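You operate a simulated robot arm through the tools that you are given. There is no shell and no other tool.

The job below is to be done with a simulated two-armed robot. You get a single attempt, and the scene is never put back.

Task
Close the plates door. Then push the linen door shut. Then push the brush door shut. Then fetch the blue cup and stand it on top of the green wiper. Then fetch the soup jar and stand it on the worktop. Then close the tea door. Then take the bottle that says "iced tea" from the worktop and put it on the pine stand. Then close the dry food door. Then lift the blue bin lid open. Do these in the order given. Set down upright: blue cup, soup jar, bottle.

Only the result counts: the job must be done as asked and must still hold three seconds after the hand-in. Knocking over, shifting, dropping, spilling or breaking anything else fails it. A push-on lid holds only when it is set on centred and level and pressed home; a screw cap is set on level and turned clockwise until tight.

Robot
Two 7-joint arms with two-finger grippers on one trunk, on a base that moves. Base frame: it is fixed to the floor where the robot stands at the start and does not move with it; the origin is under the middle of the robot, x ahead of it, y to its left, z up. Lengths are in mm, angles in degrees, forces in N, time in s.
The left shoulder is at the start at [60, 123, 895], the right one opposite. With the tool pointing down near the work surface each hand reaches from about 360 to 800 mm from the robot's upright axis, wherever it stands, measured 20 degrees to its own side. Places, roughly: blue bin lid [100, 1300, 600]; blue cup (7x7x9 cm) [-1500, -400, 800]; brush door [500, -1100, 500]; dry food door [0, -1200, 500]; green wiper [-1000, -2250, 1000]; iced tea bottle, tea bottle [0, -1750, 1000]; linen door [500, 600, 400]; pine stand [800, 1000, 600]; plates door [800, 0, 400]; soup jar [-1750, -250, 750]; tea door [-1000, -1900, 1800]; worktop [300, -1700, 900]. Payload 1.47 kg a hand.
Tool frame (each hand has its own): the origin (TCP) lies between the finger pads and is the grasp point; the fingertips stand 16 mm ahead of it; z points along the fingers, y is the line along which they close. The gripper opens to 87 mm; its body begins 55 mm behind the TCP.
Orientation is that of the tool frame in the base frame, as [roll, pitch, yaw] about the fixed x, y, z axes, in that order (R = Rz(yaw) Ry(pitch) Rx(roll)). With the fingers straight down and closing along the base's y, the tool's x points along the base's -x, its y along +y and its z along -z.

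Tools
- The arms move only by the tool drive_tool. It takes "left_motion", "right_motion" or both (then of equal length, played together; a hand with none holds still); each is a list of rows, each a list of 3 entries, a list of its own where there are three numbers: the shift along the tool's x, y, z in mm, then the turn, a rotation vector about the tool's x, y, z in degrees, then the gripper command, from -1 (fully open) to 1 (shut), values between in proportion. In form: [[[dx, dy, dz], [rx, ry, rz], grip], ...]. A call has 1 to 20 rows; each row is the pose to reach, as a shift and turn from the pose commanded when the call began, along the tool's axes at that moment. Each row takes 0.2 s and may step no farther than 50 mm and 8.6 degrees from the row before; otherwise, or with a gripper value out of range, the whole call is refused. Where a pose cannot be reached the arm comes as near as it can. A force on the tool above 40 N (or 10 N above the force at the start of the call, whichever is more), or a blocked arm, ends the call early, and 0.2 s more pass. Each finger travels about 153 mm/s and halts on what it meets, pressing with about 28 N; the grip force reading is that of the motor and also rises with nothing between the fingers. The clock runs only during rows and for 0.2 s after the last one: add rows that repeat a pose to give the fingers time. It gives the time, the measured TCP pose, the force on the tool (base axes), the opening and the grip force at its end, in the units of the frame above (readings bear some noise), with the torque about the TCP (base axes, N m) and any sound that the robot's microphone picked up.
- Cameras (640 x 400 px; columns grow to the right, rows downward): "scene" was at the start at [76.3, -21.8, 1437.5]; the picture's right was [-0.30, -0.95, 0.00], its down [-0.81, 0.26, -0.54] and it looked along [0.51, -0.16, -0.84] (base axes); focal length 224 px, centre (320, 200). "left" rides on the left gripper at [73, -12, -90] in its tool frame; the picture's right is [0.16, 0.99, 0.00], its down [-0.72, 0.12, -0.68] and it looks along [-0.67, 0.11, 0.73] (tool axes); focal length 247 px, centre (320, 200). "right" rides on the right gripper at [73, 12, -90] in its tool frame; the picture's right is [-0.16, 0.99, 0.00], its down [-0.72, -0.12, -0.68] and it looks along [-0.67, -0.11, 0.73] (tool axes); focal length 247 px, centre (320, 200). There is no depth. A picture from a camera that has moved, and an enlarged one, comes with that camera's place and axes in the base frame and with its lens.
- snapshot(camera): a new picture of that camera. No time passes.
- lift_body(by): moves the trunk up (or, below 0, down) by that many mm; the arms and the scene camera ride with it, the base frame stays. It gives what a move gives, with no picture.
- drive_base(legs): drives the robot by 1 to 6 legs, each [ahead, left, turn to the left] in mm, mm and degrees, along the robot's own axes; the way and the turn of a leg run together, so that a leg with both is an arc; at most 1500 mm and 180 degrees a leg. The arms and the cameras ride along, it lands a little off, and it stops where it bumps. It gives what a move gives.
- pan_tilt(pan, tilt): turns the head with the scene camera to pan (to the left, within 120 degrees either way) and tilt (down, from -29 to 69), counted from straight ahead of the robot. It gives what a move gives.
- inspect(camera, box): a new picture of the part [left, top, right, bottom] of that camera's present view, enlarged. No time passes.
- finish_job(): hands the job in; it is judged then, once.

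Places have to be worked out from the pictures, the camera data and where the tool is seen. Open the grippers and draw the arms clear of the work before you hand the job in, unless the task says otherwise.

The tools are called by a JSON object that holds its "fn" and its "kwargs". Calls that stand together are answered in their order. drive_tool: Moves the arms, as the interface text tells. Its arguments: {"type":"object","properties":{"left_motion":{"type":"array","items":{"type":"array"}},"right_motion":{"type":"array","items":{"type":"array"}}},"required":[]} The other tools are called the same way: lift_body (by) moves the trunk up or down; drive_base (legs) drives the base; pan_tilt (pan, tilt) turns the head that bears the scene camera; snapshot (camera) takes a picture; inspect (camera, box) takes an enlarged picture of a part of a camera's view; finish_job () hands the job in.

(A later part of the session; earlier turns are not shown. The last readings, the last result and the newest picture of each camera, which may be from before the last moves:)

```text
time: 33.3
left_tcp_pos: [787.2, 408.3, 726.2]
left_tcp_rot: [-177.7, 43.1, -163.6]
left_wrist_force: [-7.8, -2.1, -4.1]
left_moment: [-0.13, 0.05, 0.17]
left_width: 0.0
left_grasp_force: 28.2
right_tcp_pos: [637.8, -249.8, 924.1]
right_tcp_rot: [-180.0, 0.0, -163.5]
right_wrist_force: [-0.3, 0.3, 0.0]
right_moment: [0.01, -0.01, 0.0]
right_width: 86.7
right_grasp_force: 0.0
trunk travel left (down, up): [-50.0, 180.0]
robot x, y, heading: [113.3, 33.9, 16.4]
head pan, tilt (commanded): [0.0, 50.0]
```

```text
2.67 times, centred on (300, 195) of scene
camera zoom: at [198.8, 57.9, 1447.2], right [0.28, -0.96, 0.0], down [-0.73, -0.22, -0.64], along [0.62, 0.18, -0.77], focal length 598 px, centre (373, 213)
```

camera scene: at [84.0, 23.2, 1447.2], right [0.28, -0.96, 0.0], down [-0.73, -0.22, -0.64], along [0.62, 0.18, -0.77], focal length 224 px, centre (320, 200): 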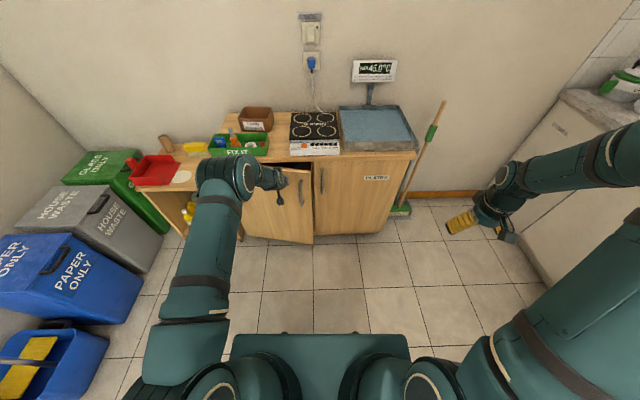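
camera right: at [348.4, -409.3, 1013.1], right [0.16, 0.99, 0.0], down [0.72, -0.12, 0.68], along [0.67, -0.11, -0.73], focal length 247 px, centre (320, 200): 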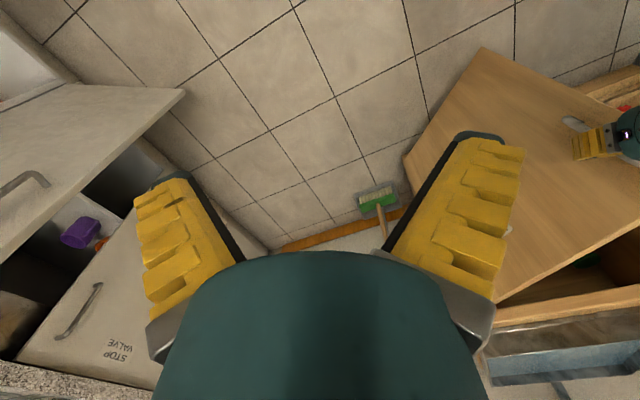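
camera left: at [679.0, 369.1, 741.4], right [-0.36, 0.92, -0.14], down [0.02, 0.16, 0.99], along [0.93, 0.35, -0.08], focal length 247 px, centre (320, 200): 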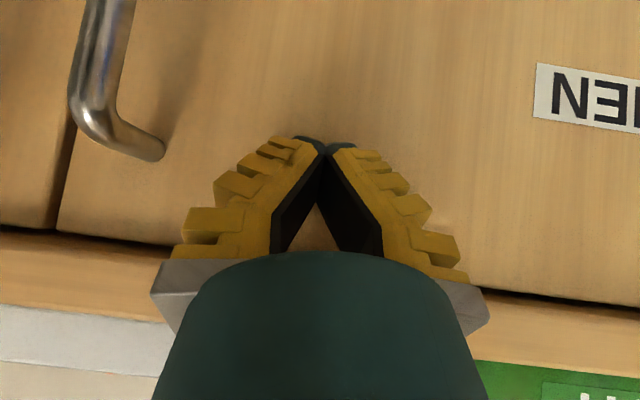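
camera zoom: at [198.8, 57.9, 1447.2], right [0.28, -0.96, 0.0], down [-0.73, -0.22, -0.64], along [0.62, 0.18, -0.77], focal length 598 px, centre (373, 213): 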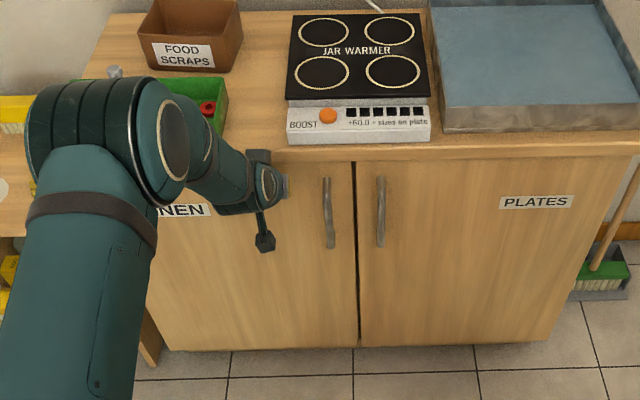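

The hand already touches the door again with about 8 N. I press a little farther to seat it.

{"fn": "drive_tool", "kwargs": {"left_motion": [[[-4, 0, 4], [0, 0, 0], 1], [[-9, 0, 8], [0, 0, 0], 1], [[-14, 0, 13], [0, 0, 0], 1], [[-20, 0, 18], [0, 0, 0], 1], [[-26, 0, 24], [0, 0, 0], 1]]}}

{"fn": "inspect", "kwargs": {"camera": "scene", "box": [180, 120, 420, 270]}}

```text
time: 33.9
left_tcp_pos: [789.7, 408.2, 724.5]
left_tcp_rot: [-177.5, 42.4, -163.5]
left_wrist_force: [-16.5, -5.4, 12.9]
left_moment: [0.36, -0.19, 0.33]
left_width: 0.0
left_grasp_force: 26.5
right_tcp_pos: [635.8, -250.0, 925.5]
right_tcp_rot: [-180.0, 0.1, -163.4]
right_wrist_force: [0.4, -0.1, -0.6]
right_moment: [0.0, 0.01, 0.02]
right_width: 87.2
right_grasp_force: 0.0
trunk travel left (down, up): [-50.0, 180.0]
robot x, y, heading: [110.0, 34.3, 16.8]
head pan, tilt (commanded): [0.0, 50.0]
stopped in row 2 (left hand): the force on the tool passed its limit at 48 N (the readings are from after the stop); the commanded pose is now the measured one
```

```text
2.67 times, centred on (300, 195) of scene
camera zoom: at [195.5, 56.6, 1447.6], right [0.29, -0.96, 0.0], down [-0.73, -0.22, -0.64], along [0.62, 0.18, -0.76], focal length 598 px, centre (373, 213)
```

zoom: 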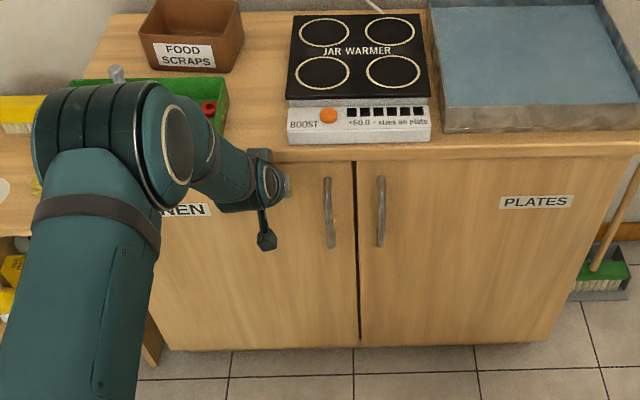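

Both front doors are coplanar and seated (48 N). I retract the left hand back and up to a carrying pose, and lift the right hand 60 mm for clearance.

{"fn": "drive_tool", "kwargs": {"left_motion": [[[29.5, 0, -27], [0, 0, 0], 1], [[59, 0, -54], [0, 0, 0], 1], [[61, 0, -96.2], [0, 0, 0], 1], [[59.5, 0, -142.4], [0, 0, 0], 1], [[58.1, 0, -188.4], [0, 0, 0], 1], [[56.6, 0, -234.4], [0, 0, 0], 1], [[55.1, 0, -280.5], [0, 0, 0], 1], [[53.7, 0, -326.5], [0, 0, 0], 1], [[55, 0, -369.7], [0, 0, 0], 1]], "right_motion": [[[0, 0, -8], [0, 0, 0], -1], [[0, 0, -16], [0, 0, 0], -1], [[0, 0, -24], [0, 0, 0], -1], [[0, 0, -32], [0, 0, 0], -1], [[0, 0, -40], [0, 0, 0], -1], [[0, 0, -48], [0, 0, 0], -1], [[0, 0, -56], [0, 0, 0], -1], [[0, 0, -60], [0, 0, 0], -1], [[0, 0, -60], [0, 0, 0], -1]]}}

{"fn": "inspect", "kwargs": {"camera": "scene", "box": [100, 100, 500, 350]}}

{"fn": "drive_base", "kwargs": {"legs": [[0, 0, -90]]}}

{"fn": "pan_tilt", "kwargs": {"pan": 0, "tilt": 40}}

{"fn": "snapshot", "kwargs": {"camera": "scene"}}

```text
time: 35.9
left_tcp_pos: [508.2, 342.8, 956.6]
left_tcp_rot: [-177.5, 42.4, -163.4]
left_wrist_force: [-0.6, -0.6, -0.5]
left_moment: [-0.02, -0.02, 0.02]
left_width: 0.0
left_grasp_force: 27.6
right_tcp_pos: [636.6, -249.6, 984.0]
right_tcp_rot: [180.0, 0.0, -163.4]
right_wrist_force: [-0.7, 0.1, -0.6]
right_moment: [-0.02, -0.03, 0.02]
right_width: 86.8
right_grasp_force: 0.2
trunk travel left (down, up): [-50.0, 180.0]
robot x, y, heading: [116.0, 32.1, 16.5]
head pan, tilt (commanded): [0.0, 50.0]
```

```text
1.60 times, centred on (300, 225) of scene
camera zoom: at [197.2, 57.8, 1447.4], right [0.28, -0.96, 0.0], down [-0.73, -0.22, -0.64], along [0.62, 0.18, -0.77], focal length 359 px, centre (352, 160)
```

zoom: 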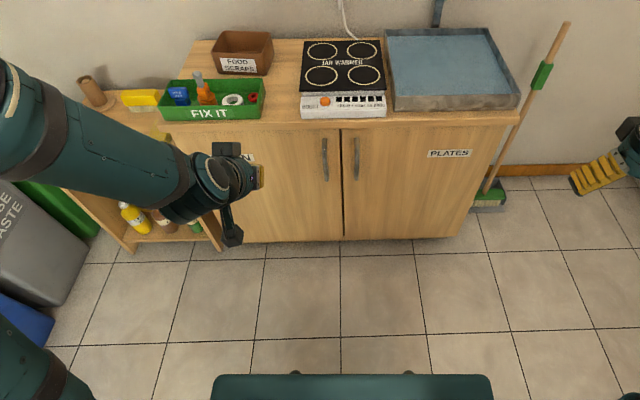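

```text
time: 40.1
left_tcp_pos: [421.7, -363.3, 956.7]
left_tcp_rot: [-177.6, 42.3, 106.3]
left_wrist_force: [-0.5, -0.9, 0.8]
left_moment: [0.03, -0.03, 0.01]
left_width: 0.1
left_grasp_force: 27.9
right_tcp_pos: [-169.0, -487.9, 982.5]
right_tcp_rot: [-180.0, -0.1, 106.4]
right_wrist_force: [-0.4, -0.2, -0.6]
right_moment: [0.0, -0.01, 0.0]
right_width: 87.0
right_grasp_force: 0.0
trunk travel left (down, up): [-50.0, 180.0]
robot x, y, heading: [112.4, 35.2, -73.6]
head pan, tilt (commanded): [0.0, 50.0]
```

```text
time: 40.8
left_tcp_pos: [421.5, -362.4, 957.1]
left_tcp_rot: [-177.4, 42.4, 106.3]
left_wrist_force: [-0.2, -1.1, -0.4]
left_moment: [0.03, 0.0, -0.03]
left_width: 0.1
left_grasp_force: 28.3
right_tcp_pos: [-168.7, -488.5, 982.4]
right_tcp_rot: [180.0, 0.0, 106.3]
right_wrist_force: [-0.3, 0.4, -0.1]
right_moment: [0.0, 0.0, 0.0]
right_width: 86.8
right_grasp_force: 0.0
trunk travel left (down, up): [-50.0, 180.0]
robot x, y, heading: [112.6, 35.0, -73.4]
head pan, tilt (commanded): [0.0, 40.0]
```

```text
taken
camera scene: at [141.9, -58.1, 1461.4], right [-0.96, -0.28, 0.0], down [-0.18, 0.62, -0.77], along [0.22, -0.73, -0.64], focal length 224 px, centre (320, 200)
```

scene: 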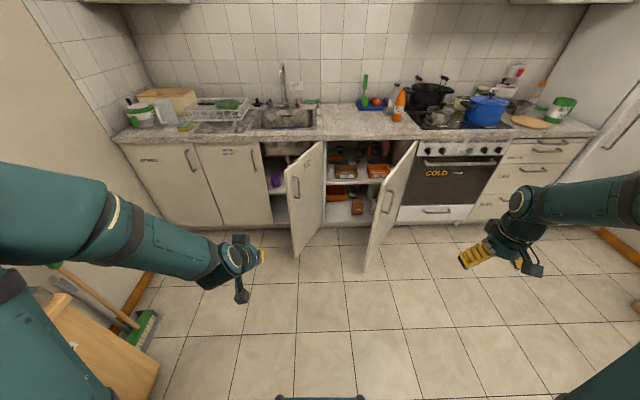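

Clear squared view: brush door tip about room-left 300 mm / 1070 mm out, dry-food door tip to its right. I sidestep left 180 mm then drive ahead 600 mm, keeping the base short of both door tips.

{"fn": "drive_base", "kwargs": {"legs": [[0, 182, 0], [600, 0, 0]]}}

{"fn": "pan_tilt", "kwargs": {"pan": 0, "tilt": 55}}

{"fn": "snapshot", "kwargs": {"camera": "scene"}}

{"fn": "snapshot", "kwargs": {"camera": "left"}}

```text
time: 46.0
left_tcp_pos: [766.9, -882.0, 957.3]
left_tcp_rot: [-177.5, 42.3, 106.5]
left_wrist_force: [-1.0, -0.3, -0.3]
left_moment: [0.01, -0.03, 0.01]
left_width: 0.2
left_grasp_force: 27.8
right_tcp_pos: [174.5, -1010.3, 983.2]
right_tcp_rot: [-179.9, 0.0, 106.7]
right_wrist_force: [-0.6, 0.4, -0.5]
right_moment: [0.04, -0.02, 0.04]
right_width: 87.2
right_grasp_force: 0.0
trunk travel left (down, up): [-50.0, 180.0]
robot x, y, heading: [461.2, -488.2, -73.6]
head pan, tilt (commanded): [0.0, 40.0]
```

```text
time: 46.8
left_tcp_pos: [765.9, -881.1, 956.4]
left_tcp_rot: [-177.5, 42.3, 106.5]
left_wrist_force: [-0.4, 0.7, 0.6]
left_moment: [0.0, 0.0, 0.04]
left_width: 0.2
left_grasp_force: 28.0
right_tcp_pos: [174.5, -1009.8, 982.4]
right_tcp_rot: [180.0, 0.0, 106.5]
right_wrist_force: [-0.2, 0.1, -0.1]
right_moment: [-0.03, 0.03, -0.01]
right_width: 87.1
right_grasp_force: 0.1
trunk travel left (down, up): [-50.0, 180.0]
robot x, y, heading: [463.5, -486.6, -73.3]
head pan, tilt (commanded): [0.0, 55.0]
```

```text
taken
camera scene: at [481.8, -566.1, 1440.8], right [-0.96, -0.29, 0.0], down [-0.23, 0.78, -0.57], along [0.16, -0.55, -0.82], focal length 224 px, centre (320, 200)
```

scene: 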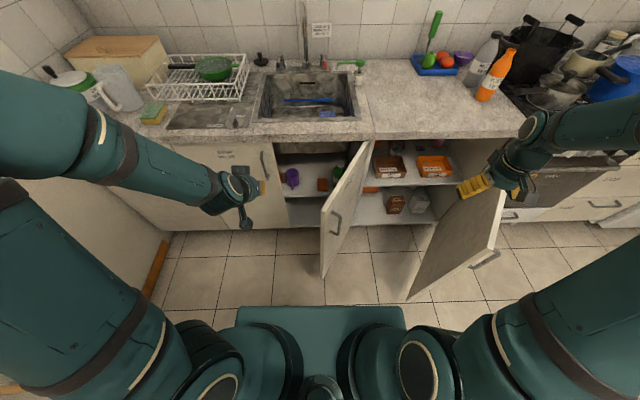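

```text
taken
camera left: at [725.9, -773.6, 973.9], right [0.92, 0.36, -0.14], down [0.16, -0.04, 0.99], along [0.35, -0.93, -0.09], focal length 247 px, centre (320, 200)
```

left: 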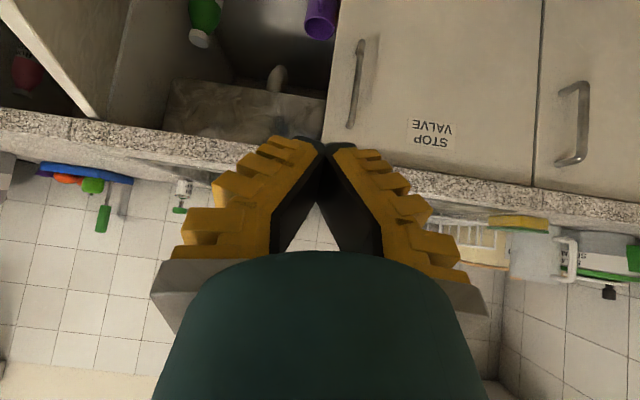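

Brush door: hinge near room (99, -1381), tip (298, -1066), top z about 847, handle much lower. I move the left hand right over the door to its outer side and lower it to z 760.

{"fn": "drive_tool", "kwargs": {"left_motion": [[[0, -48.3, 2], [0, 0, 0], 1], [[0, -96.6, 4], [0, 0, 0], 1], [[0, -144.9, 6], [0, 0, 0], 1], [[0, -193.2, 8], [0, 0, 0], 1], [[0, -241.5, 10], [0, 0, 0], 1], [[0, -289.7, 12.2], [0, 0, 0], 1], [[26.4, -288.5, 41], [0, 0, 0], 1], [[52.8, -287.3, 70], [0, 0, 0], 1], [[79.2, -286, 99], [0, 0, 0], 1], [[105.6, -284.8, 128], [0, 0, 0], 1], [[132, -283.6, 156.8], [0, 0, 0], 1], [[132, -283.6, 156.8], [0, 0, 0], 1]]}}

{"fn": "snapshot", "kwargs": {"camera": "scene"}}

{"fn": "snapshot", "kwargs": {"camera": "left"}}

```text
time: 49.4
left_tcp_pos: [486.8, -961.2, 761.3]
left_tcp_rot: [-177.4, 42.4, 106.6]
left_wrist_force: [-0.1, -0.4, 0.6]
left_moment: [0.0, 0.0, 0.02]
left_width: 0.1
left_grasp_force: 28.3
right_tcp_pos: [175.4, -1010.1, 983.7]
right_tcp_rot: [-180.0, 0.0, 106.7]
right_wrist_force: [-0.4, -0.7, 0.1]
right_moment: [0.0, 0.01, 0.0]
right_width: 87.0
right_grasp_force: 0.2
trunk travel left (down, up): [-50.0, 180.0]
robot x, y, heading: [459.6, -486.0, -73.7]
head pan, tilt (commanded): [0.0, 55.0]
```

```text
taken
camera scene: at [481.8, -565.8, 1440.8], right [-0.96, -0.29, 0.0], down [-0.23, 0.78, -0.57], along [0.16, -0.55, -0.82], focal length 224 px, centre (320, 200)
```

scene: 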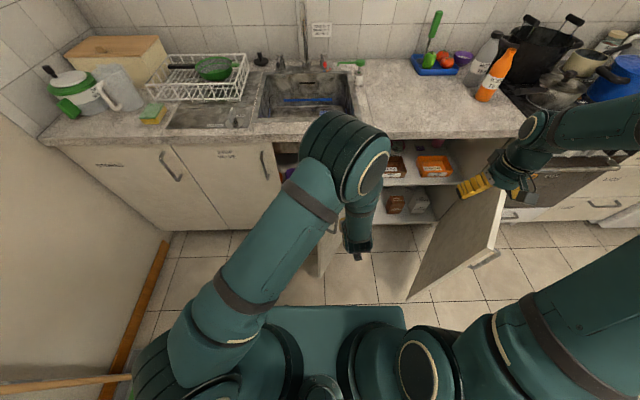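

```text
taken
camera left: at [447.7, -853.6, 778.1], right [0.92, 0.36, -0.14], down [0.16, -0.04, 0.99], along [0.35, -0.93, -0.09], focal length 247 px, centre (320, 200)
```

left: 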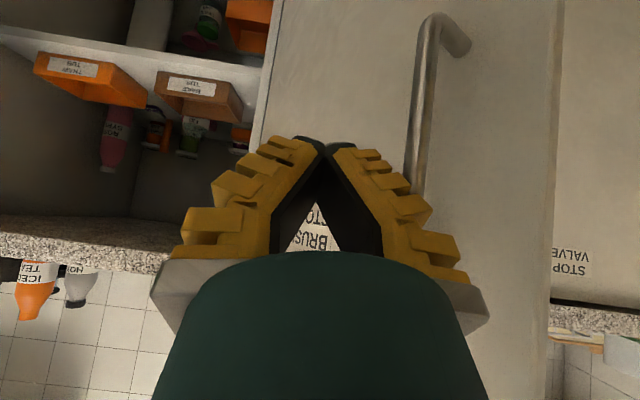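

The brush handle reaches up to about z 785 near 310 mm from the hinge, so I push the face between hinge and handle (about 215 mm out) at z 770, along the arc.

{"fn": "drive_tool", "kwargs": {"left_motion": [[[-25.5, -17.2, 17.3], [0, 0, 0], 1], [[-51, -34.6, 34.5], [0, 0, 0], 1], [[-73.1, -51.7, 55.5], [0, 0, 0], 1], [[-93.8, -11.5, 72.7], [0, 0, 0], 1], [[-110.8, 32, 86.4], [0, 0, 0], 1], [[-124.8, 54.3, 98.3], [0, 0, 0], 1], [[-138.8, 75.8, 110.3], [0, 0, 0], 1], [[-155.8, 92.5, 125.1], [0, 0, 0], 1], [[-173.5, 109.2, 140.6], [0, 0, 0], 1], [[-200.1, 123.2, 164.3], [0, 0, 0], 1]]}}

{"fn": "snapshot", "kwargs": {"camera": "scene"}}

{"fn": "snapshot", "kwargs": {"camera": "left"}}

```text
time: 51.6
left_tcp_pos: [673.1, -1183.1, 770.0]
left_tcp_rot: [-177.6, 42.3, 106.5]
left_wrist_force: [-0.3, -1.3, -0.2]
left_moment: [0.02, -0.03, 0.0]
left_width: 0.0
left_grasp_force: 27.3
right_tcp_pos: [175.6, -1010.4, 982.5]
right_tcp_rot: [180.0, 0.0, 106.6]
right_wrist_force: [-0.4, -0.1, -1.0]
right_moment: [-0.01, 0.01, 0.01]
right_width: 86.9
right_grasp_force: 0.0
trunk travel left (down, up): [-50.0, 180.0]
robot x, y, heading: [457.4, -489.3, -73.3]
head pan, tilt (commanded): [0.0, 55.0]
```

```text
taken
camera scene: at [482.0, -566.7, 1440.7], right [-0.96, -0.29, 0.0], down [-0.23, 0.79, -0.57], along [0.16, -0.55, -0.82], focal length 224 px, centre (320, 200)
```

scene: 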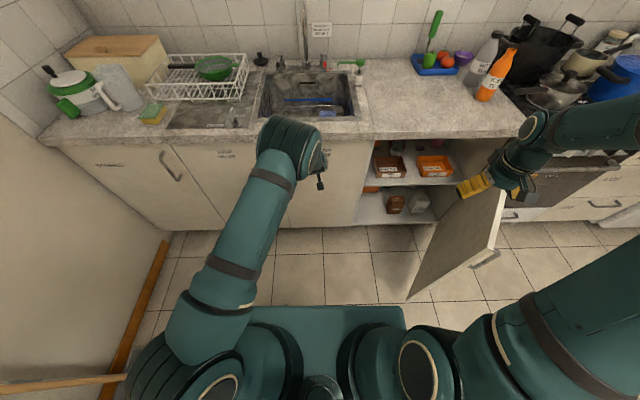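

```text
taken
camera left: at [632.9, -1075.3, 787.5], right [0.92, 0.36, -0.14], down [0.16, -0.04, 0.99], along [0.35, -0.93, -0.09], focal length 247 px, centre (320, 200)
```

left: 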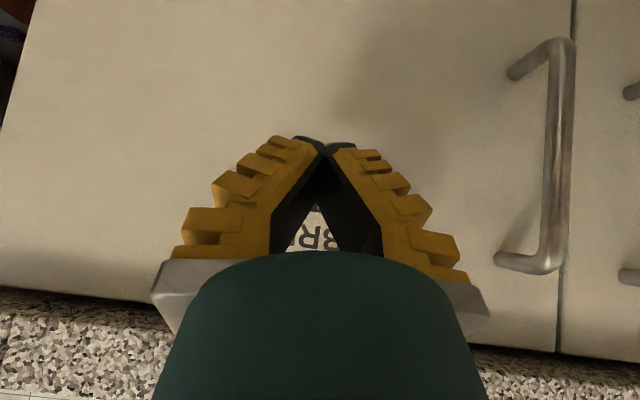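

The brush door is nearly shut. I keep pushing forward until it seats.

{"fn": "drive_tool", "kwargs": {"left_motion": [[[-7.4, 0, 6.7], [0, 0, 0], 1], [[-14.8, 0, 13.5], [0, 0, 0], 1], [[-22.1, 0, 20.2], [0, 0, 0], 1], [[-29.5, 0, 27], [0, 0, 0], 1], [[-36.9, 0, 33.7], [0, 0, 0], 1], [[-44.3, 0, 40.4], [0, 0, 0], 1], [[-51.7, 0, 47.2], [0, 0, 0], 1]]}}

{"fn": "snapshot", "kwargs": {"camera": "left"}}

{"fn": "inspect", "kwargs": {"camera": "scene", "box": [160, 100, 400, 250]}}

```text
time: 52.8
left_tcp_pos: [681.0, -1219.5, 769.6]
left_tcp_rot: [-177.2, 41.5, 106.8]
left_wrist_force: [-4.3, 23.0, 12.8]
left_moment: [-0.18, -0.33, 0.48]
left_width: 0.0
left_grasp_force: 27.6
right_tcp_pos: [174.9, -1007.0, 984.5]
right_tcp_rot: [-179.9, 0.1, 106.6]
right_wrist_force: [0.6, -0.7, 0.0]
right_moment: [-0.03, 0.0, 0.03]
right_width: 87.2
right_grasp_force: 0.0
trunk travel left (down, up): [-50.0, 180.0]
robot x, y, heading: [459.4, -483.3, -73.7]
head pan, tilt (commanded): [0.0, 55.0]
stopped in row 5 (left hand): the force on the tool passed its limit at 57 N (the readings are from after the stop); the commanded pose is now the measured one
```

```text
taken
camera left: at [641.3, -1111.3, 787.8], right [0.92, 0.37, -0.14], down [0.17, -0.05, 0.98], along [0.35, -0.93, -0.11], focal length 247 px, centre (320, 200)
```

left: 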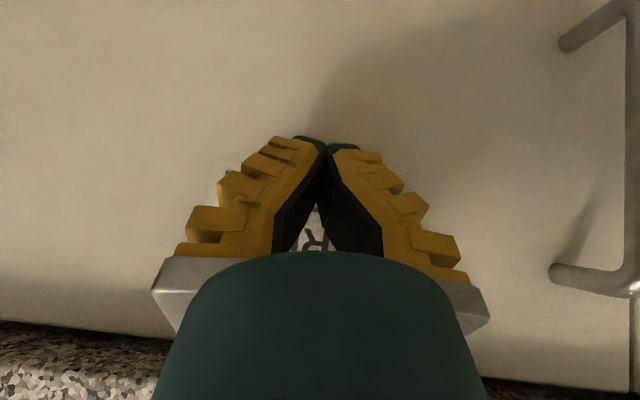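

```text
2.67 times, centred on (280, 175) of scene
camera zoom: at [480.8, -561.7, 1441.2], right [-0.96, -0.29, 0.0], down [-0.23, 0.78, -0.58], along [0.16, -0.55, -0.82], focal length 598 px, centre (427, 267)
```

zoom: 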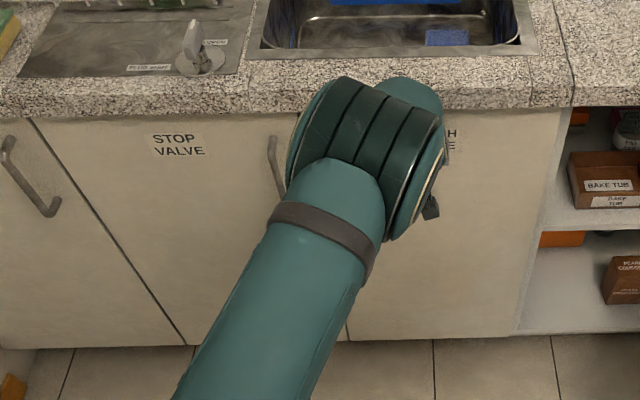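

Seated at 57 N, brush door flush. I retract the left hand up and back, then back the robot off to get a look at the wiper corner and the table.

{"fn": "drive_tool", "kwargs": {"left_motion": [[[30, 0, -26.5], [0, 0, 0], 1], [[60, 0, -53], [0, 0, 0], 1], [[62.5, 0, -95.4], [0, 0, 0], 1], [[61.8, 0, -141.5], [0, 0, 0], 1], [[61, 0, -187.6], [0, 0, 0], 1], [[60.3, 0, -233.7], [0, 0, 0], 1], [[59.6, 0, -279.8], [0, 0, 0], 1], [[61.3, 0, -308.1], [0, 0, 0], 1]]}}

{"fn": "inspect", "kwargs": {"camera": "scene", "box": [160, 100, 480, 300]}}

{"fn": "drive_base", "kwargs": {"legs": [[-300, 0, 0], [0, -900, 0]]}}

{"fn": "pan_tilt", "kwargs": {"pan": -20, "tilt": 25}}

{"fn": "snapshot", "kwargs": {"camera": "scene"}}

```text
time: 54.5
left_tcp_pos: [625.9, -977.0, 956.6]
left_tcp_rot: [-177.2, 41.4, 106.7]
left_wrist_force: [0.6, 0.1, -0.4]
left_moment: [0.01, -0.01, 0.0]
left_width: 0.0
left_grasp_force: 28.6
right_tcp_pos: [173.8, -1010.1, 982.6]
right_tcp_rot: [-179.9, 0.1, 106.6]
right_wrist_force: [-0.2, -0.5, -0.2]
right_moment: [-0.04, -0.02, -0.01]
right_width: 87.0
right_grasp_force: 0.0
trunk travel left (down, up): [-50.0, 180.0]
robot x, y, heading: [456.8, -484.4, -73.2]
head pan, tilt (commanded): [0.0, 55.0]
```

```text
2.00 times, centred on (320, 200) of scene
camera zoom: at [481.5, -565.1, 1440.8], right [-0.96, -0.29, 0.0], down [-0.23, 0.78, -0.57], along [0.16, -0.55, -0.82], focal length 449 px, centre (320, 200)
```

zoom: 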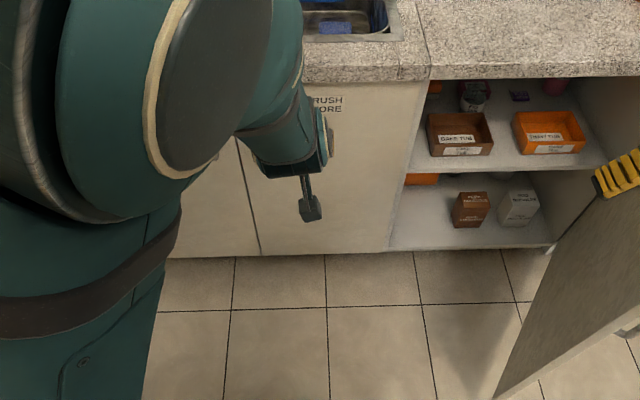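

```text
time: 64.5
left_tcp_pos: [-326.3, -948.2, 957.8]
left_tcp_rot: [-177.3, 41.4, 106.5]
left_wrist_force: [0.0, 0.3, -0.2]
left_moment: [0.02, 0.01, 0.01]
left_width: 0.0
left_grasp_force: 27.8
right_tcp_pos: [-778.5, -976.4, 984.1]
right_tcp_rot: [-180.0, 0.0, 106.4]
right_wrist_force: [0.3, 0.1, -0.2]
right_moment: [0.0, -0.02, 0.03]
right_width: 87.1
right_grasp_force: 0.0
trunk travel left (down, up): [-50.0, 180.0]
robot x, y, heading: [-496.5, -455.1, -73.5]
head pan, tilt (commanded): [0.0, 55.0]
```

```text
time: 65.4
left_tcp_pos: [-325.2, -947.2, 957.5]
left_tcp_rot: [-177.3, 41.3, 106.4]
left_wrist_force: [0.3, 0.2, 0.1]
left_moment: [0.01, -0.02, -0.01]
left_width: 0.1
left_grasp_force: 28.1
right_tcp_pos: [-778.3, -978.0, 983.2]
right_tcp_rot: [-179.9, 0.0, 106.4]
right_wrist_force: [-0.3, 0.5, 0.6]
right_moment: [0.02, 0.01, 0.03]
right_width: 86.9
right_grasp_force: 0.0
trunk travel left (down, up): [-50.0, 180.0]
robot x, y, heading: [-494.9, -455.7, -73.3]
head pan, tilt (commanded): [-20.0, 25.0]
```

```text
taken
camera scene: at [-494.9, -556.8, 1484.7], right [-1.0, 0.06, 0.0], down [0.03, 0.42, -0.91], along [-0.06, -0.9, -0.42], focal length 224 px, centre (320, 200)
```

scene: 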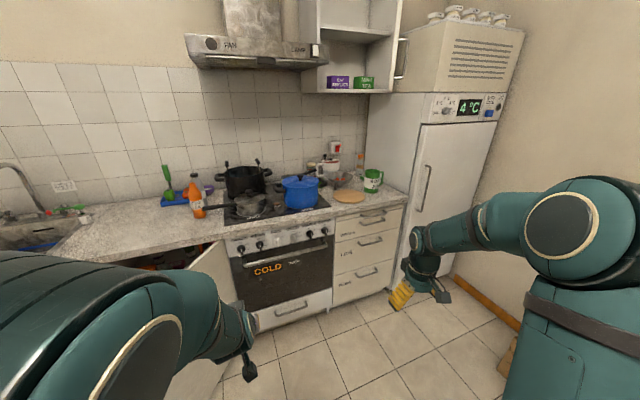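

I zoom in on the far counter corner to find the green wiper, and on the upper tea cabinet.

{"fn": "inspect", "kwargs": {"camera": "scene", "box": [280, 130, 440, 230]}}

{"fn": "inspect", "kwargs": {"camera": "scene", "box": [260, 0, 500, 150]}}

{"fn": "pan_tilt", "kwargs": {"pan": -20, "tilt": 0}}

{"fn": "snapshot", "kwargs": {"camera": "scene"}}

{"fn": "pan_tilt", "kwargs": {"pan": -110, "tilt": 35}}

{"fn": "snapshot", "kwargs": {"camera": "scene"}}

```text
4.00 times, centred on (360, 180) of scene
camera zoom: at [-494.9, -556.8, 1484.7], right [-1.0, 0.06, 0.0], down [0.03, 0.42, -0.91], along [-0.06, -0.9, -0.42], focal length 897 px, centre (160, 280)
```

zoom: 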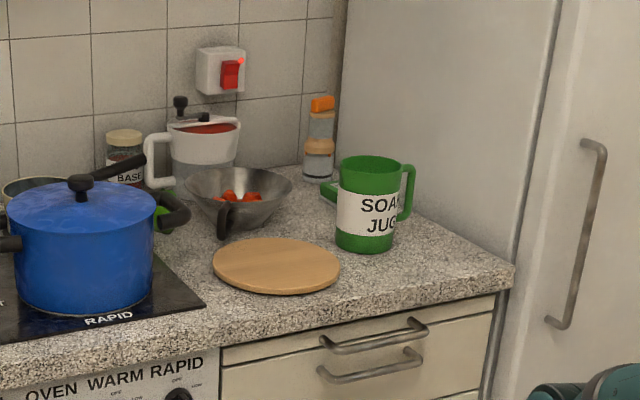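

```text
2.67 times, centred on (380, 75) of scene
camera zoom: at [-494.9, -556.8, 1484.7], right [-1.0, 0.06, 0.0], down [0.03, 0.42, -0.91], along [-0.06, -0.9, -0.42], focal length 598 px, centre (160, 533)
```

zoom: 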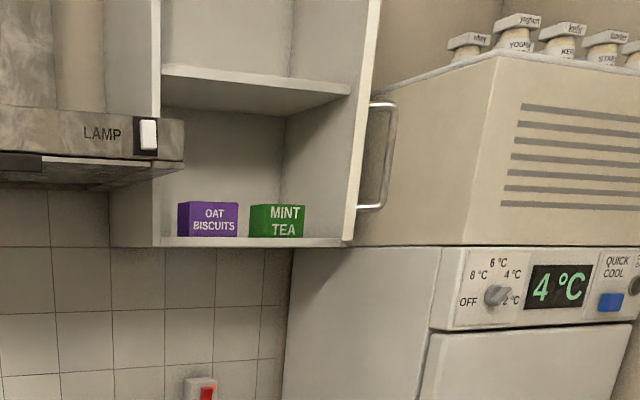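

```text
time: 66.3
left_tcp_pos: [-325.8, -948.0, 957.5]
left_tcp_rot: [-177.3, 41.4, 106.4]
left_wrist_force: [0.4, -0.7, -0.2]
left_moment: [0.0, -0.02, 0.01]
left_width: 0.0
left_grasp_force: 27.4
right_tcp_pos: [-776.3, -976.7, 983.1]
right_tcp_rot: [180.0, 0.0, 106.5]
right_wrist_force: [-0.4, -0.3, 1.0]
right_moment: [0.01, -0.03, -0.02]
right_width: 86.8
right_grasp_force: 0.0
trunk travel left (down, up): [-50.0, 180.0]
robot x, y, heading: [-492.5, -452.7, -73.5]
head pan, tilt (commanded): [-20.0, 0.0]
```

```text
taken
camera scene: at [-494.8, -554.7, 1525.1], right [-1.0, 0.06, 0.0], down [0.0, 0.0, -1.0], along [-0.06, -1.0, 0.0], focal length 224 px, centre (320, 200)
```

scene: 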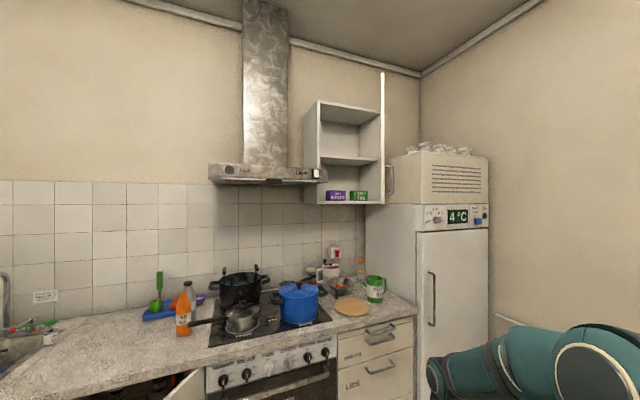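

```text
time: 68.0
left_tcp_pos: [-325.6, -947.7, 956.6]
left_tcp_rot: [-177.3, 41.3, 106.4]
left_wrist_force: [0.8, 0.4, 0.1]
left_moment: [0.0, 0.0, -0.01]
left_width: 0.0
left_grasp_force: 27.9
right_tcp_pos: [-776.4, -976.3, 983.2]
right_tcp_rot: [-179.9, 0.1, 106.4]
right_wrist_force: [0.1, 0.0, 0.5]
right_moment: [0.0, 0.0, 0.02]
right_width: 87.0
right_grasp_force: 0.0
trunk travel left (down, up): [-50.0, 180.0]
robot x, y, heading: [-488.8, -453.7, -73.5]
head pan, tilt (commanded): [-110.0, 35.0]
```

```text
taken
camera scene: at [-577.1, -459.3, 1469.0], right [0.06, 1.0, 0.0], down [0.57, -0.04, -0.82], along [-0.82, 0.05, -0.57], focal length 224 px, centre (320, 200)
```

scene: 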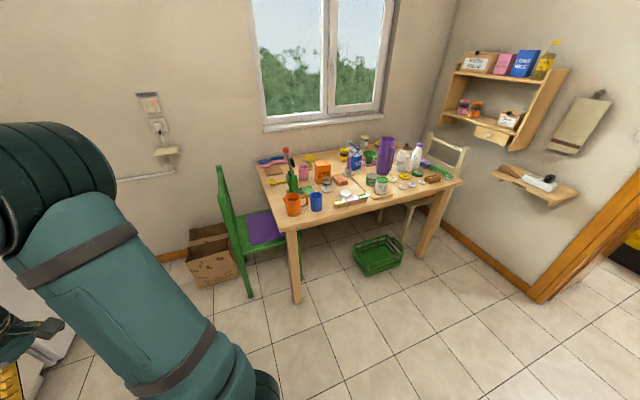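

The wiper seems to be the small green piece behind the SOAK JUG; I need a closer, higher view. I sidestep right 500 mm, go ahead 350 mm, raise the trunk and look.

{"fn": "drive_base", "kwargs": {"legs": [[0, -500, 0], [350, 0, 0]]}}

{"fn": "lift_body", "kwargs": {"by": 180}}

{"fn": "pan_tilt", "kwargs": {"pan": -30, "tilt": 35}}

{"fn": "snapshot", "kwargs": {"camera": "scene"}}

{"fn": "inspect", "kwargs": {"camera": "scene", "box": [240, 100, 400, 200]}}

```text
time: 74.7
left_tcp_pos: [-705.5, -1427.3, 956.8]
left_tcp_rot: [-177.2, 41.4, 106.3]
left_wrist_force: [0.0, -0.5, -0.5]
left_moment: [-0.02, -0.01, -0.01]
left_width: 0.0
left_grasp_force: 27.7
right_tcp_pos: [-1155.3, -1455.2, 981.4]
right_tcp_rot: [180.0, 0.0, 106.3]
right_wrist_force: [-0.1, -0.4, -0.2]
right_moment: [0.02, 0.04, 0.02]
right_width: 87.2
right_grasp_force: 0.0
trunk travel left (down, up): [-50.0, 180.0]
robot x, y, heading: [-870.1, -931.8, -73.6]
head pan, tilt (commanded): [-110.0, 35.0]
```

```text
time: 76.7
left_tcp_pos: [-704.3, -1426.8, 1137.4]
left_tcp_rot: [-177.3, 41.5, 106.4]
left_wrist_force: [-0.4, 0.3, 0.2]
left_moment: [0.01, -0.01, 0.01]
left_width: 0.0
left_grasp_force: 28.3
right_tcp_pos: [-1155.9, -1456.4, 1162.4]
right_tcp_rot: [180.0, 0.0, 106.3]
right_wrist_force: [-1.2, -0.2, 0.6]
right_moment: [-0.02, -0.02, 0.01]
right_width: 86.9
right_grasp_force: 0.1
trunk travel left (down, up): [-230.0, 0.0]
robot x, y, heading: [-870.1, -929.9, -73.9]
head pan, tilt (commanded): [-110.0, 35.0]
```

```text
time: 78.2
left_tcp_pos: [-705.0, -1428.1, 1138.2]
left_tcp_rot: [-177.3, 41.4, 106.5]
left_wrist_force: [-0.3, 0.5, -0.1]
left_moment: [-0.02, 0.0, -0.01]
left_width: 0.3
left_grasp_force: 28.0
right_tcp_pos: [-1155.5, -1455.7, 1163.4]
right_tcp_rot: [180.0, 0.1, 106.3]
right_wrist_force: [0.6, 0.5, -0.3]
right_moment: [0.04, 0.02, -0.01]
right_width: 87.0
right_grasp_force: 0.1
trunk travel left (down, up): [-230.0, 0.0]
robot x, y, heading: [-868.4, -931.4, -73.8]
head pan, tilt (commanded): [-30.0, 35.0]
```

```text
taken
camera scene: at [-888.3, -1028.9, 1649.0], right [-0.97, 0.24, 0.0], down [0.14, 0.56, -0.82], along [-0.19, -0.8, -0.57], focal length 224 px, centre (320, 200)
```

scene: 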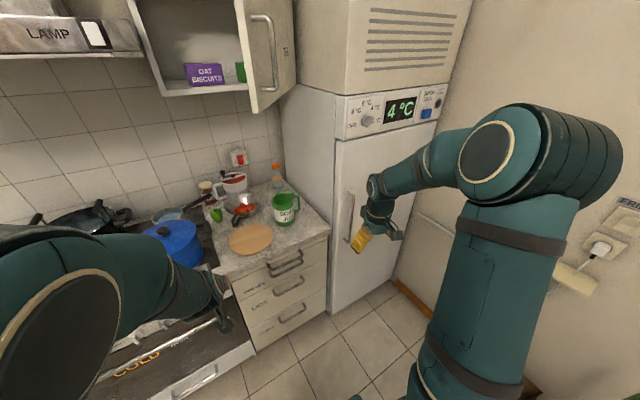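

```text
4.00 times, centred on (320, 150) of scene
camera zoom: at [-888.3, -1028.9, 1649.0], right [-0.97, 0.24, 0.0], down [0.14, 0.56, -0.82], along [-0.19, -0.8, -0.57], focal length 897 px, centre (320, 400)
```

zoom: 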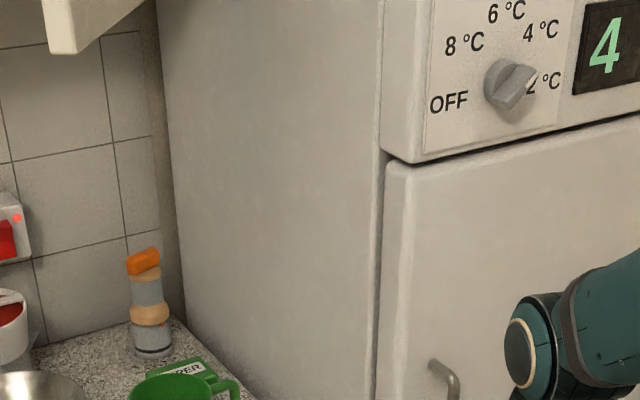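

I can read "..PER" on a green block behind the jug: that is the wiper. I enlarge that corner more.

{"fn": "inspect", "kwargs": {"camera": "scene", "box": [200, 155, 312, 225]}}

{"fn": "inspect", "kwargs": {"camera": "scene", "box": [220, 160, 340, 260]}}

{"fn": "inspect", "kwargs": {"camera": "scene", "box": [120, 0, 344, 140]}}

```text
5.71 times, centred on (256, 190) of scene
camera zoom: at [-888.3, -1028.9, 1649.0], right [-0.97, 0.24, 0.0], down [0.14, 0.56, -0.82], along [-0.19, -0.8, -0.57], focal length 1282 px, centre (686, 257)
```

zoom: 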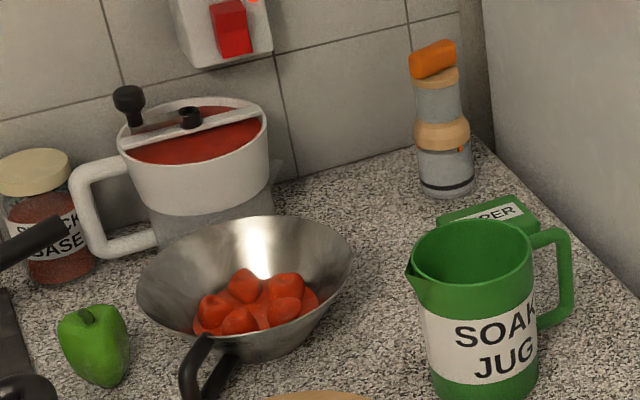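

```text
4.00 times, centred on (280, 210) of scene
camera zoom: at [-888.3, -1028.9, 1649.0], right [-0.97, 0.24, 0.0], down [0.14, 0.56, -0.82], along [-0.19, -0.8, -0.57], focal length 897 px, centre (480, 160)
```

zoom: 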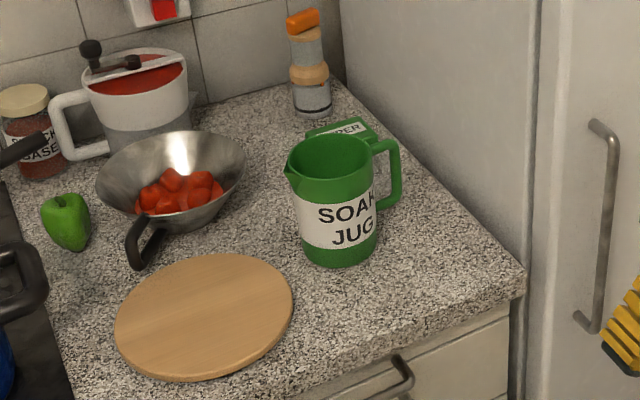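

```text
2.86 times, centred on (232, 70) of scene
camera zoom: at [-888.3, -1028.9, 1649.0], right [-0.97, 0.24, 0.0], down [0.14, 0.56, -0.82], along [-0.19, -0.8, -0.57], focal length 641 px, centre (571, 571)
```

zoom: 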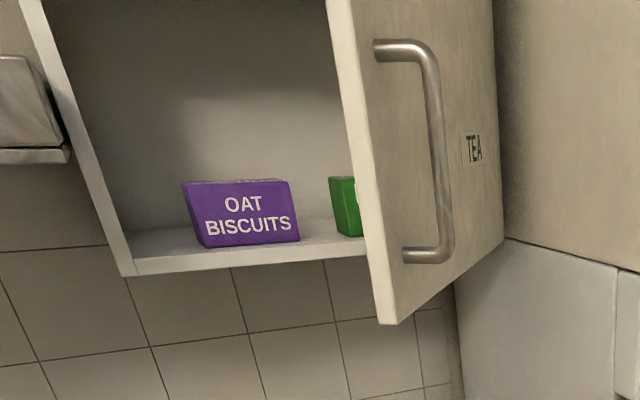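

The tea door (TEA label) is half open, hinged on the fridge side. For a view of the wiper from above, I check the right wrist camera.

{"fn": "snapshot", "kwargs": {"camera": "right"}}

```text
taken
camera right: at [-1164.4, -1382.1, 1252.6], right [0.99, 0.13, 0.0], down [0.09, -0.73, 0.68], along [0.09, -0.67, -0.73], focal length 247 px, centre (320, 200)
```

right: 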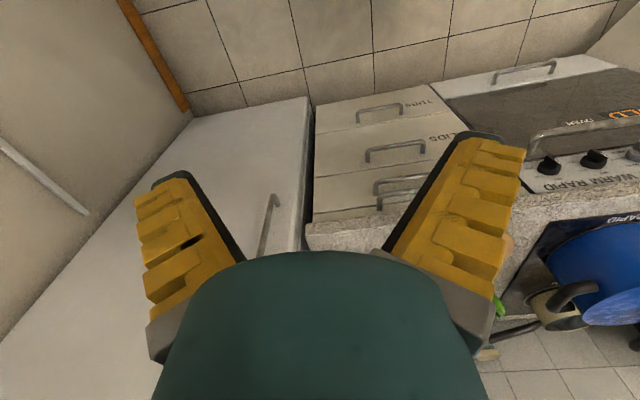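

The wiper sits at roughly room-corner [-940, -2170], behind the jug, within about 700 mm of a robot standing at the counter. Now I go to the table for the blue cup: back off, sidestep, and turn right to face it.

{"fn": "drive_base", "kwargs": {"legs": [[-600, 0, 0], [0, 350, 0], [0, 0, -86.3]]}}

{"fn": "pan_tilt", "kwargs": {"pan": 0, "tilt": 35}}

{"fn": "snapshot", "kwargs": {"camera": "scene"}}

```text
time: 88.7
left_tcp_pos: [-1189.5, -437.5, 1136.2]
left_tcp_rot: [-177.3, 41.4, 18.4]
left_wrist_force: [0.0, 0.3, -0.7]
left_moment: [0.01, -0.02, -0.01]
left_width: 0.0
left_grasp_force: 27.9
right_tcp_pos: [-1233.7, 12.3, 1164.5]
right_tcp_rot: [-180.0, 0.0, 18.4]
right_wrist_force: [0.1, -0.2, -0.9]
right_moment: [-0.01, -0.02, -0.01]
right_width: 87.3
right_grasp_force: 0.1
trunk travel left (down, up): [-230.0, 0.0]
robot x, y, heading: [-702.8, -254.2, -161.9]
head pan, tilt (commanded): [-30.0, 35.0]
```

```text
time: 89.6
left_tcp_pos: [-1189.9, -437.2, 1137.0]
left_tcp_rot: [-177.3, 41.5, 18.5]
left_wrist_force: [-0.1, 0.6, -0.5]
left_moment: [-0.01, -0.04, 0.03]
left_width: 0.2
left_grasp_force: 27.6
right_tcp_pos: [-1233.6, 11.4, 1162.8]
right_tcp_rot: [179.9, 0.0, 18.4]
right_wrist_force: [0.5, 0.5, -0.8]
right_moment: [-0.01, 0.02, 0.02]
right_width: 86.7
right_grasp_force: 0.0
trunk travel left (down, up): [-230.0, 0.0]
robot x, y, heading: [-703.8, -253.0, -161.7]
head pan, tilt (commanded): [0.0, 35.0]
```

```text
taken
camera scene: at [-794.9, -285.9, 1649.0], right [-0.31, 0.95, 0.0], down [0.54, 0.18, -0.82], along [-0.78, -0.26, -0.57], focal length 224 px, centre (320, 200)
```

scene: 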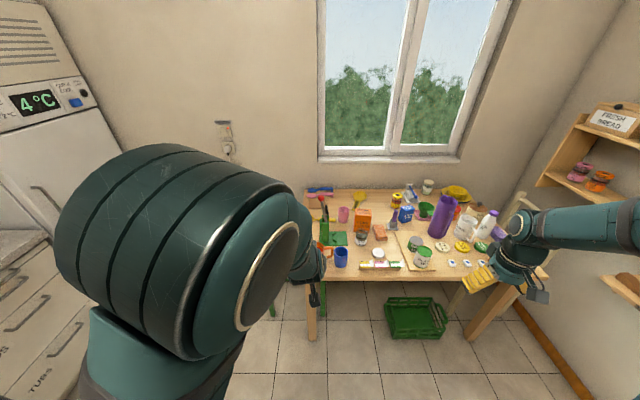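

The table is in view. I enlarge the objects on it.

{"fn": "inspect", "kwargs": {"camera": "scene", "box": [296, 180, 440, 270]}}

{"fn": "inspect", "kwargs": {"camera": "scene", "box": [380, 170, 540, 270]}}

```text
4.44 times, centred on (368, 225) of scene
camera zoom: at [-794.9, -285.9, 1649.0], right [-0.31, 0.95, 0.0], down [0.54, 0.18, -0.82], along [-0.78, -0.26, -0.57], focal length 997 px, centre (107, 89)
```

zoom: 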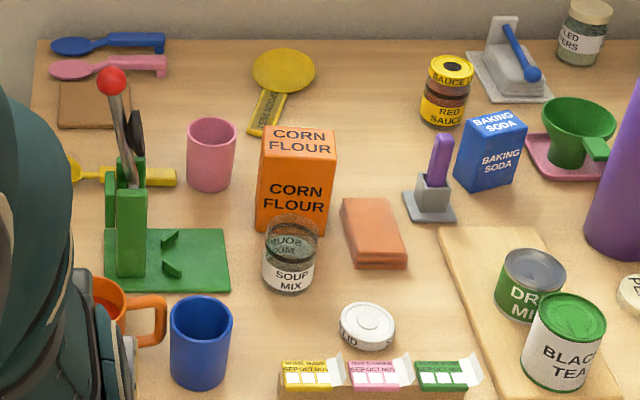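

```text
4.00 times, centred on (460, 220) of scene
camera zoom: at [-794.9, -285.9, 1649.0], right [-0.31, 0.95, 0.0], down [0.54, 0.18, -0.82], along [-0.78, -0.26, -0.57], focal length 897 px, centre (-240, 120)
```

zoom: 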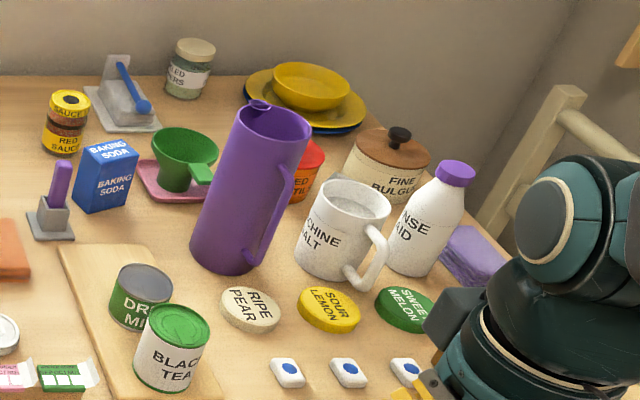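

Blue cup: rim centre about [-1547, -425, 819], table top about z 730; the orange cup's handle is close behind-left of it, so I will close the fingers on the other diagonal. Soup jar is near [-1711, -352]. I drive up to the table.

{"fn": "drive_base", "kwargs": {"legs": [[0, 0, 1.8], [332, -277, 0]]}}

{"fn": "pan_tilt", "kwargs": {"pan": 10, "tilt": 50}}

{"fn": "snapshot", "kwargs": {"camera": "scene"}}

{"fn": "snapshot", "kwargs": {"camera": "left"}}

```text
time: 93.0
left_tcp_pos: [-1587.0, -305.3, 1138.3]
left_tcp_rot: [-177.4, 41.4, 20.0]
left_wrist_force: [0.1, -0.2, -0.1]
left_moment: [0.02, -0.01, -0.03]
left_width: 0.1
left_grasp_force: 28.2
right_tcp_pos: [-1644.4, 142.1, 1163.1]
right_tcp_rot: [179.9, -0.1, 20.0]
right_wrist_force: [-0.4, -0.4, -1.0]
right_moment: [-0.02, 0.0, -0.02]
right_width: 87.3
right_grasp_force: 0.0
trunk travel left (down, up): [-230.0, 0.0]
robot x, y, heading: [-1102.8, -109.2, -159.9]
head pan, tilt (commanded): [0.0, 35.0]
```

```text
time: 93.8
left_tcp_pos: [-1587.5, -307.2, 1137.5]
left_tcp_rot: [-177.3, 41.4, 20.1]
left_wrist_force: [-1.2, 0.9, 0.1]
left_moment: [0.0, -0.01, -0.01]
left_width: 0.0
left_grasp_force: 27.3
right_tcp_pos: [-1644.7, 142.3, 1162.7]
right_tcp_rot: [180.0, 0.0, 20.1]
right_wrist_force: [-0.1, -0.5, -0.8]
right_moment: [-0.01, 0.0, 0.0]
right_width: 87.0
right_grasp_force: 0.1
trunk travel left (down, up): [-230.0, 0.0]
robot x, y, heading: [-1104.0, -109.4, -160.1]
head pan, tilt (commanded): [10.0, 50.0]
```

```text
taken
camera scene: at [-1180.9, -151.2, 1627.3], right [-0.5, 0.87, 0.0], down [0.66, 0.38, -0.64], along [-0.56, -0.32, -0.77], focal length 224 px, centre (320, 200)
```

scene: 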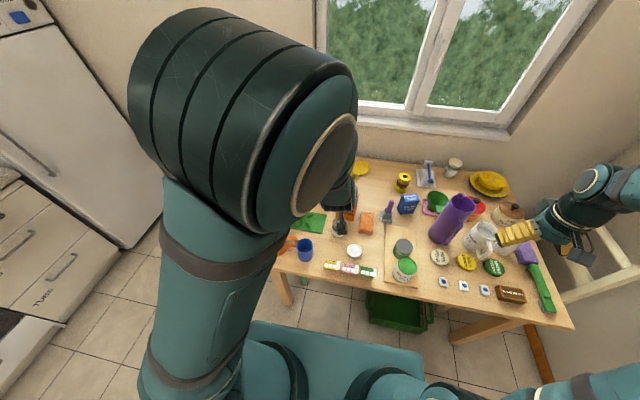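

```text
taken
camera left: at [-1482.6, -259.3, 1156.4], right [0.42, -0.9, -0.14], down [-0.04, -0.17, 0.98], along [-0.91, -0.41, -0.11], focal length 247 px, centre (320, 200)
```

left: 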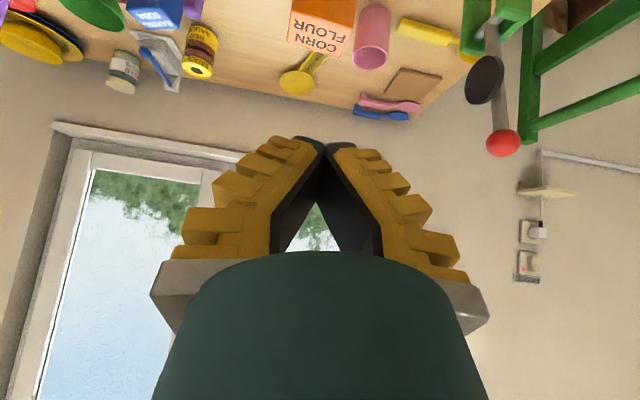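

Robot stands squarely at the table; the left hand is 125 mm right of the cup. I turn the left tool to point straight down, open it and shift it over towards the cup, staying high.

{"fn": "drive_tool", "kwargs": {"left_motion": [[[11, 21.3, 11.6], [0, 6.9, 0], 0], [[22, 42.6, 23.2], [0, 13.8, 0], -1], [[33, 64, 34.9], [0, 20.7, 0], -1], [[44, 85.3, 46.5], [0, 27.6, 0], -1], [[55, 106.6, 58.1], [0, 34.5, 0], -1], [[66, 128, 69.8], [0, 41.4, 0], -1], [[66, 128, 69.8], [0, 41.4, 0], -1]]}}

{"fn": "snapshot", "kwargs": {"camera": "left"}}

```text
time: 95.4
left_tcp_pos: [-1544.8, -423.0, 1038.7]
left_tcp_rot: [-178.1, 0.1, 18.2]
left_wrist_force: [0.4, 0.1, -0.2]
left_moment: [-0.02, -0.02, 0.0]
left_width: 86.7
left_grasp_force: 0.1
right_tcp_pos: [-1643.6, 142.6, 1163.2]
right_tcp_rot: [-180.0, 0.0, 20.0]
right_wrist_force: [-0.4, 0.5, -1.4]
right_moment: [0.0, 0.0, 0.02]
right_width: 86.9
right_grasp_force: 0.1
trunk travel left (down, up): [-230.0, 0.0]
robot x, y, heading: [-1104.8, -112.5, -159.9]
head pan, tilt (commanded): [10.0, 50.0]
```

```text
taken
camera left: at [-1478.9, -391.9, 1127.8], right [0.46, -0.89, -0.03], down [-0.64, -0.36, 0.68], along [-0.61, -0.29, -0.74], focal length 247 px, centre (320, 200)
```

left: 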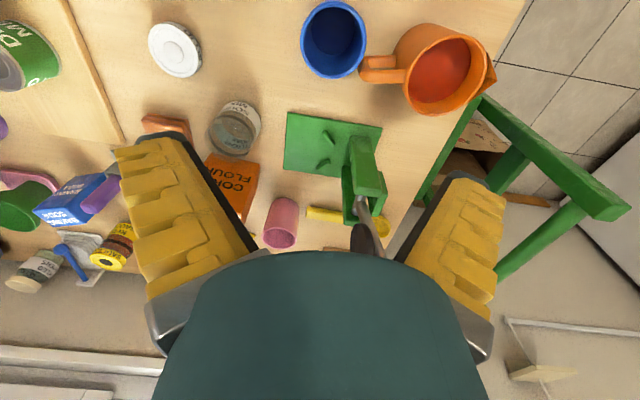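

Closer view: cup centre is about [-1522, -419], the orange handle is behind-left with a 17 mm gap. I rotate the gripper 47 degrees so the fingers pass on the free diagonal, and lower to z 940 over the cup.

{"fn": "drive_tool", "kwargs": {"left_motion": [[[3.7, 0.6, 16], [-0.3, 0, -7.8], -1], [[7.4, 1.2, 32], [-0.6, 0, -15.6], -1], [[11.1, 1.8, 48], [-1, 0, -23.5], -1], [[14.9, 2.4, 64], [-1.3, 0, -31.3], -1], [[18.6, 3, 80], [-1.6, 0, -39.2], -1], [[22.3, 3.6, 98], [-1.9, 0, -47], -1], [[22.3, 3.6, 98], [-1.9, 0, -47], -1]]}}

{"fn": "snapshot", "kwargs": {"camera": "left"}}

```text
time: 97.0
left_tcp_pos: [-1524.4, -416.7, 939.2]
left_tcp_rot: [179.6, -0.7, 65.4]
left_wrist_force: [-0.3, -0.6, -0.3]
left_moment: [0.03, -0.01, 0.01]
left_width: 86.9
left_grasp_force: 0.0
right_tcp_pos: [-1643.8, 141.5, 1163.1]
right_tcp_rot: [179.9, 0.0, 19.9]
right_wrist_force: [0.3, -0.3, -0.5]
right_moment: [0.01, 0.02, 0.02]
right_width: 87.0
right_grasp_force: 0.0
trunk travel left (down, up): [-230.0, 0.0]
robot x, y, heading: [-1104.9, -111.1, -159.8]
head pan, tilt (commanded): [10.0, 50.0]
```

```text
taken
camera left: at [-1506.2, -345.9, 1029.3], right [0.96, -0.27, 0.01], down [-0.2, -0.71, 0.67], along [-0.17, -0.65, -0.74], focal length 247 px, centre (320, 200)
```

left: 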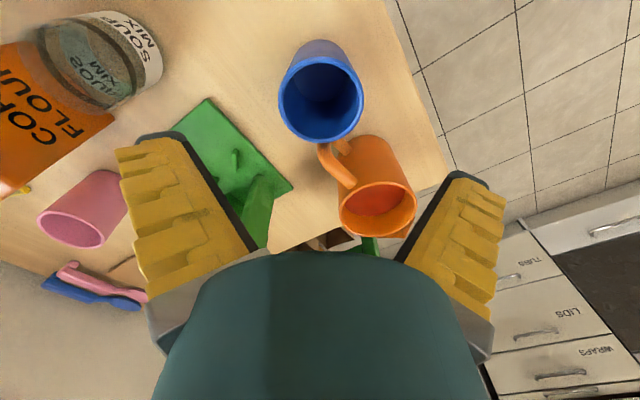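

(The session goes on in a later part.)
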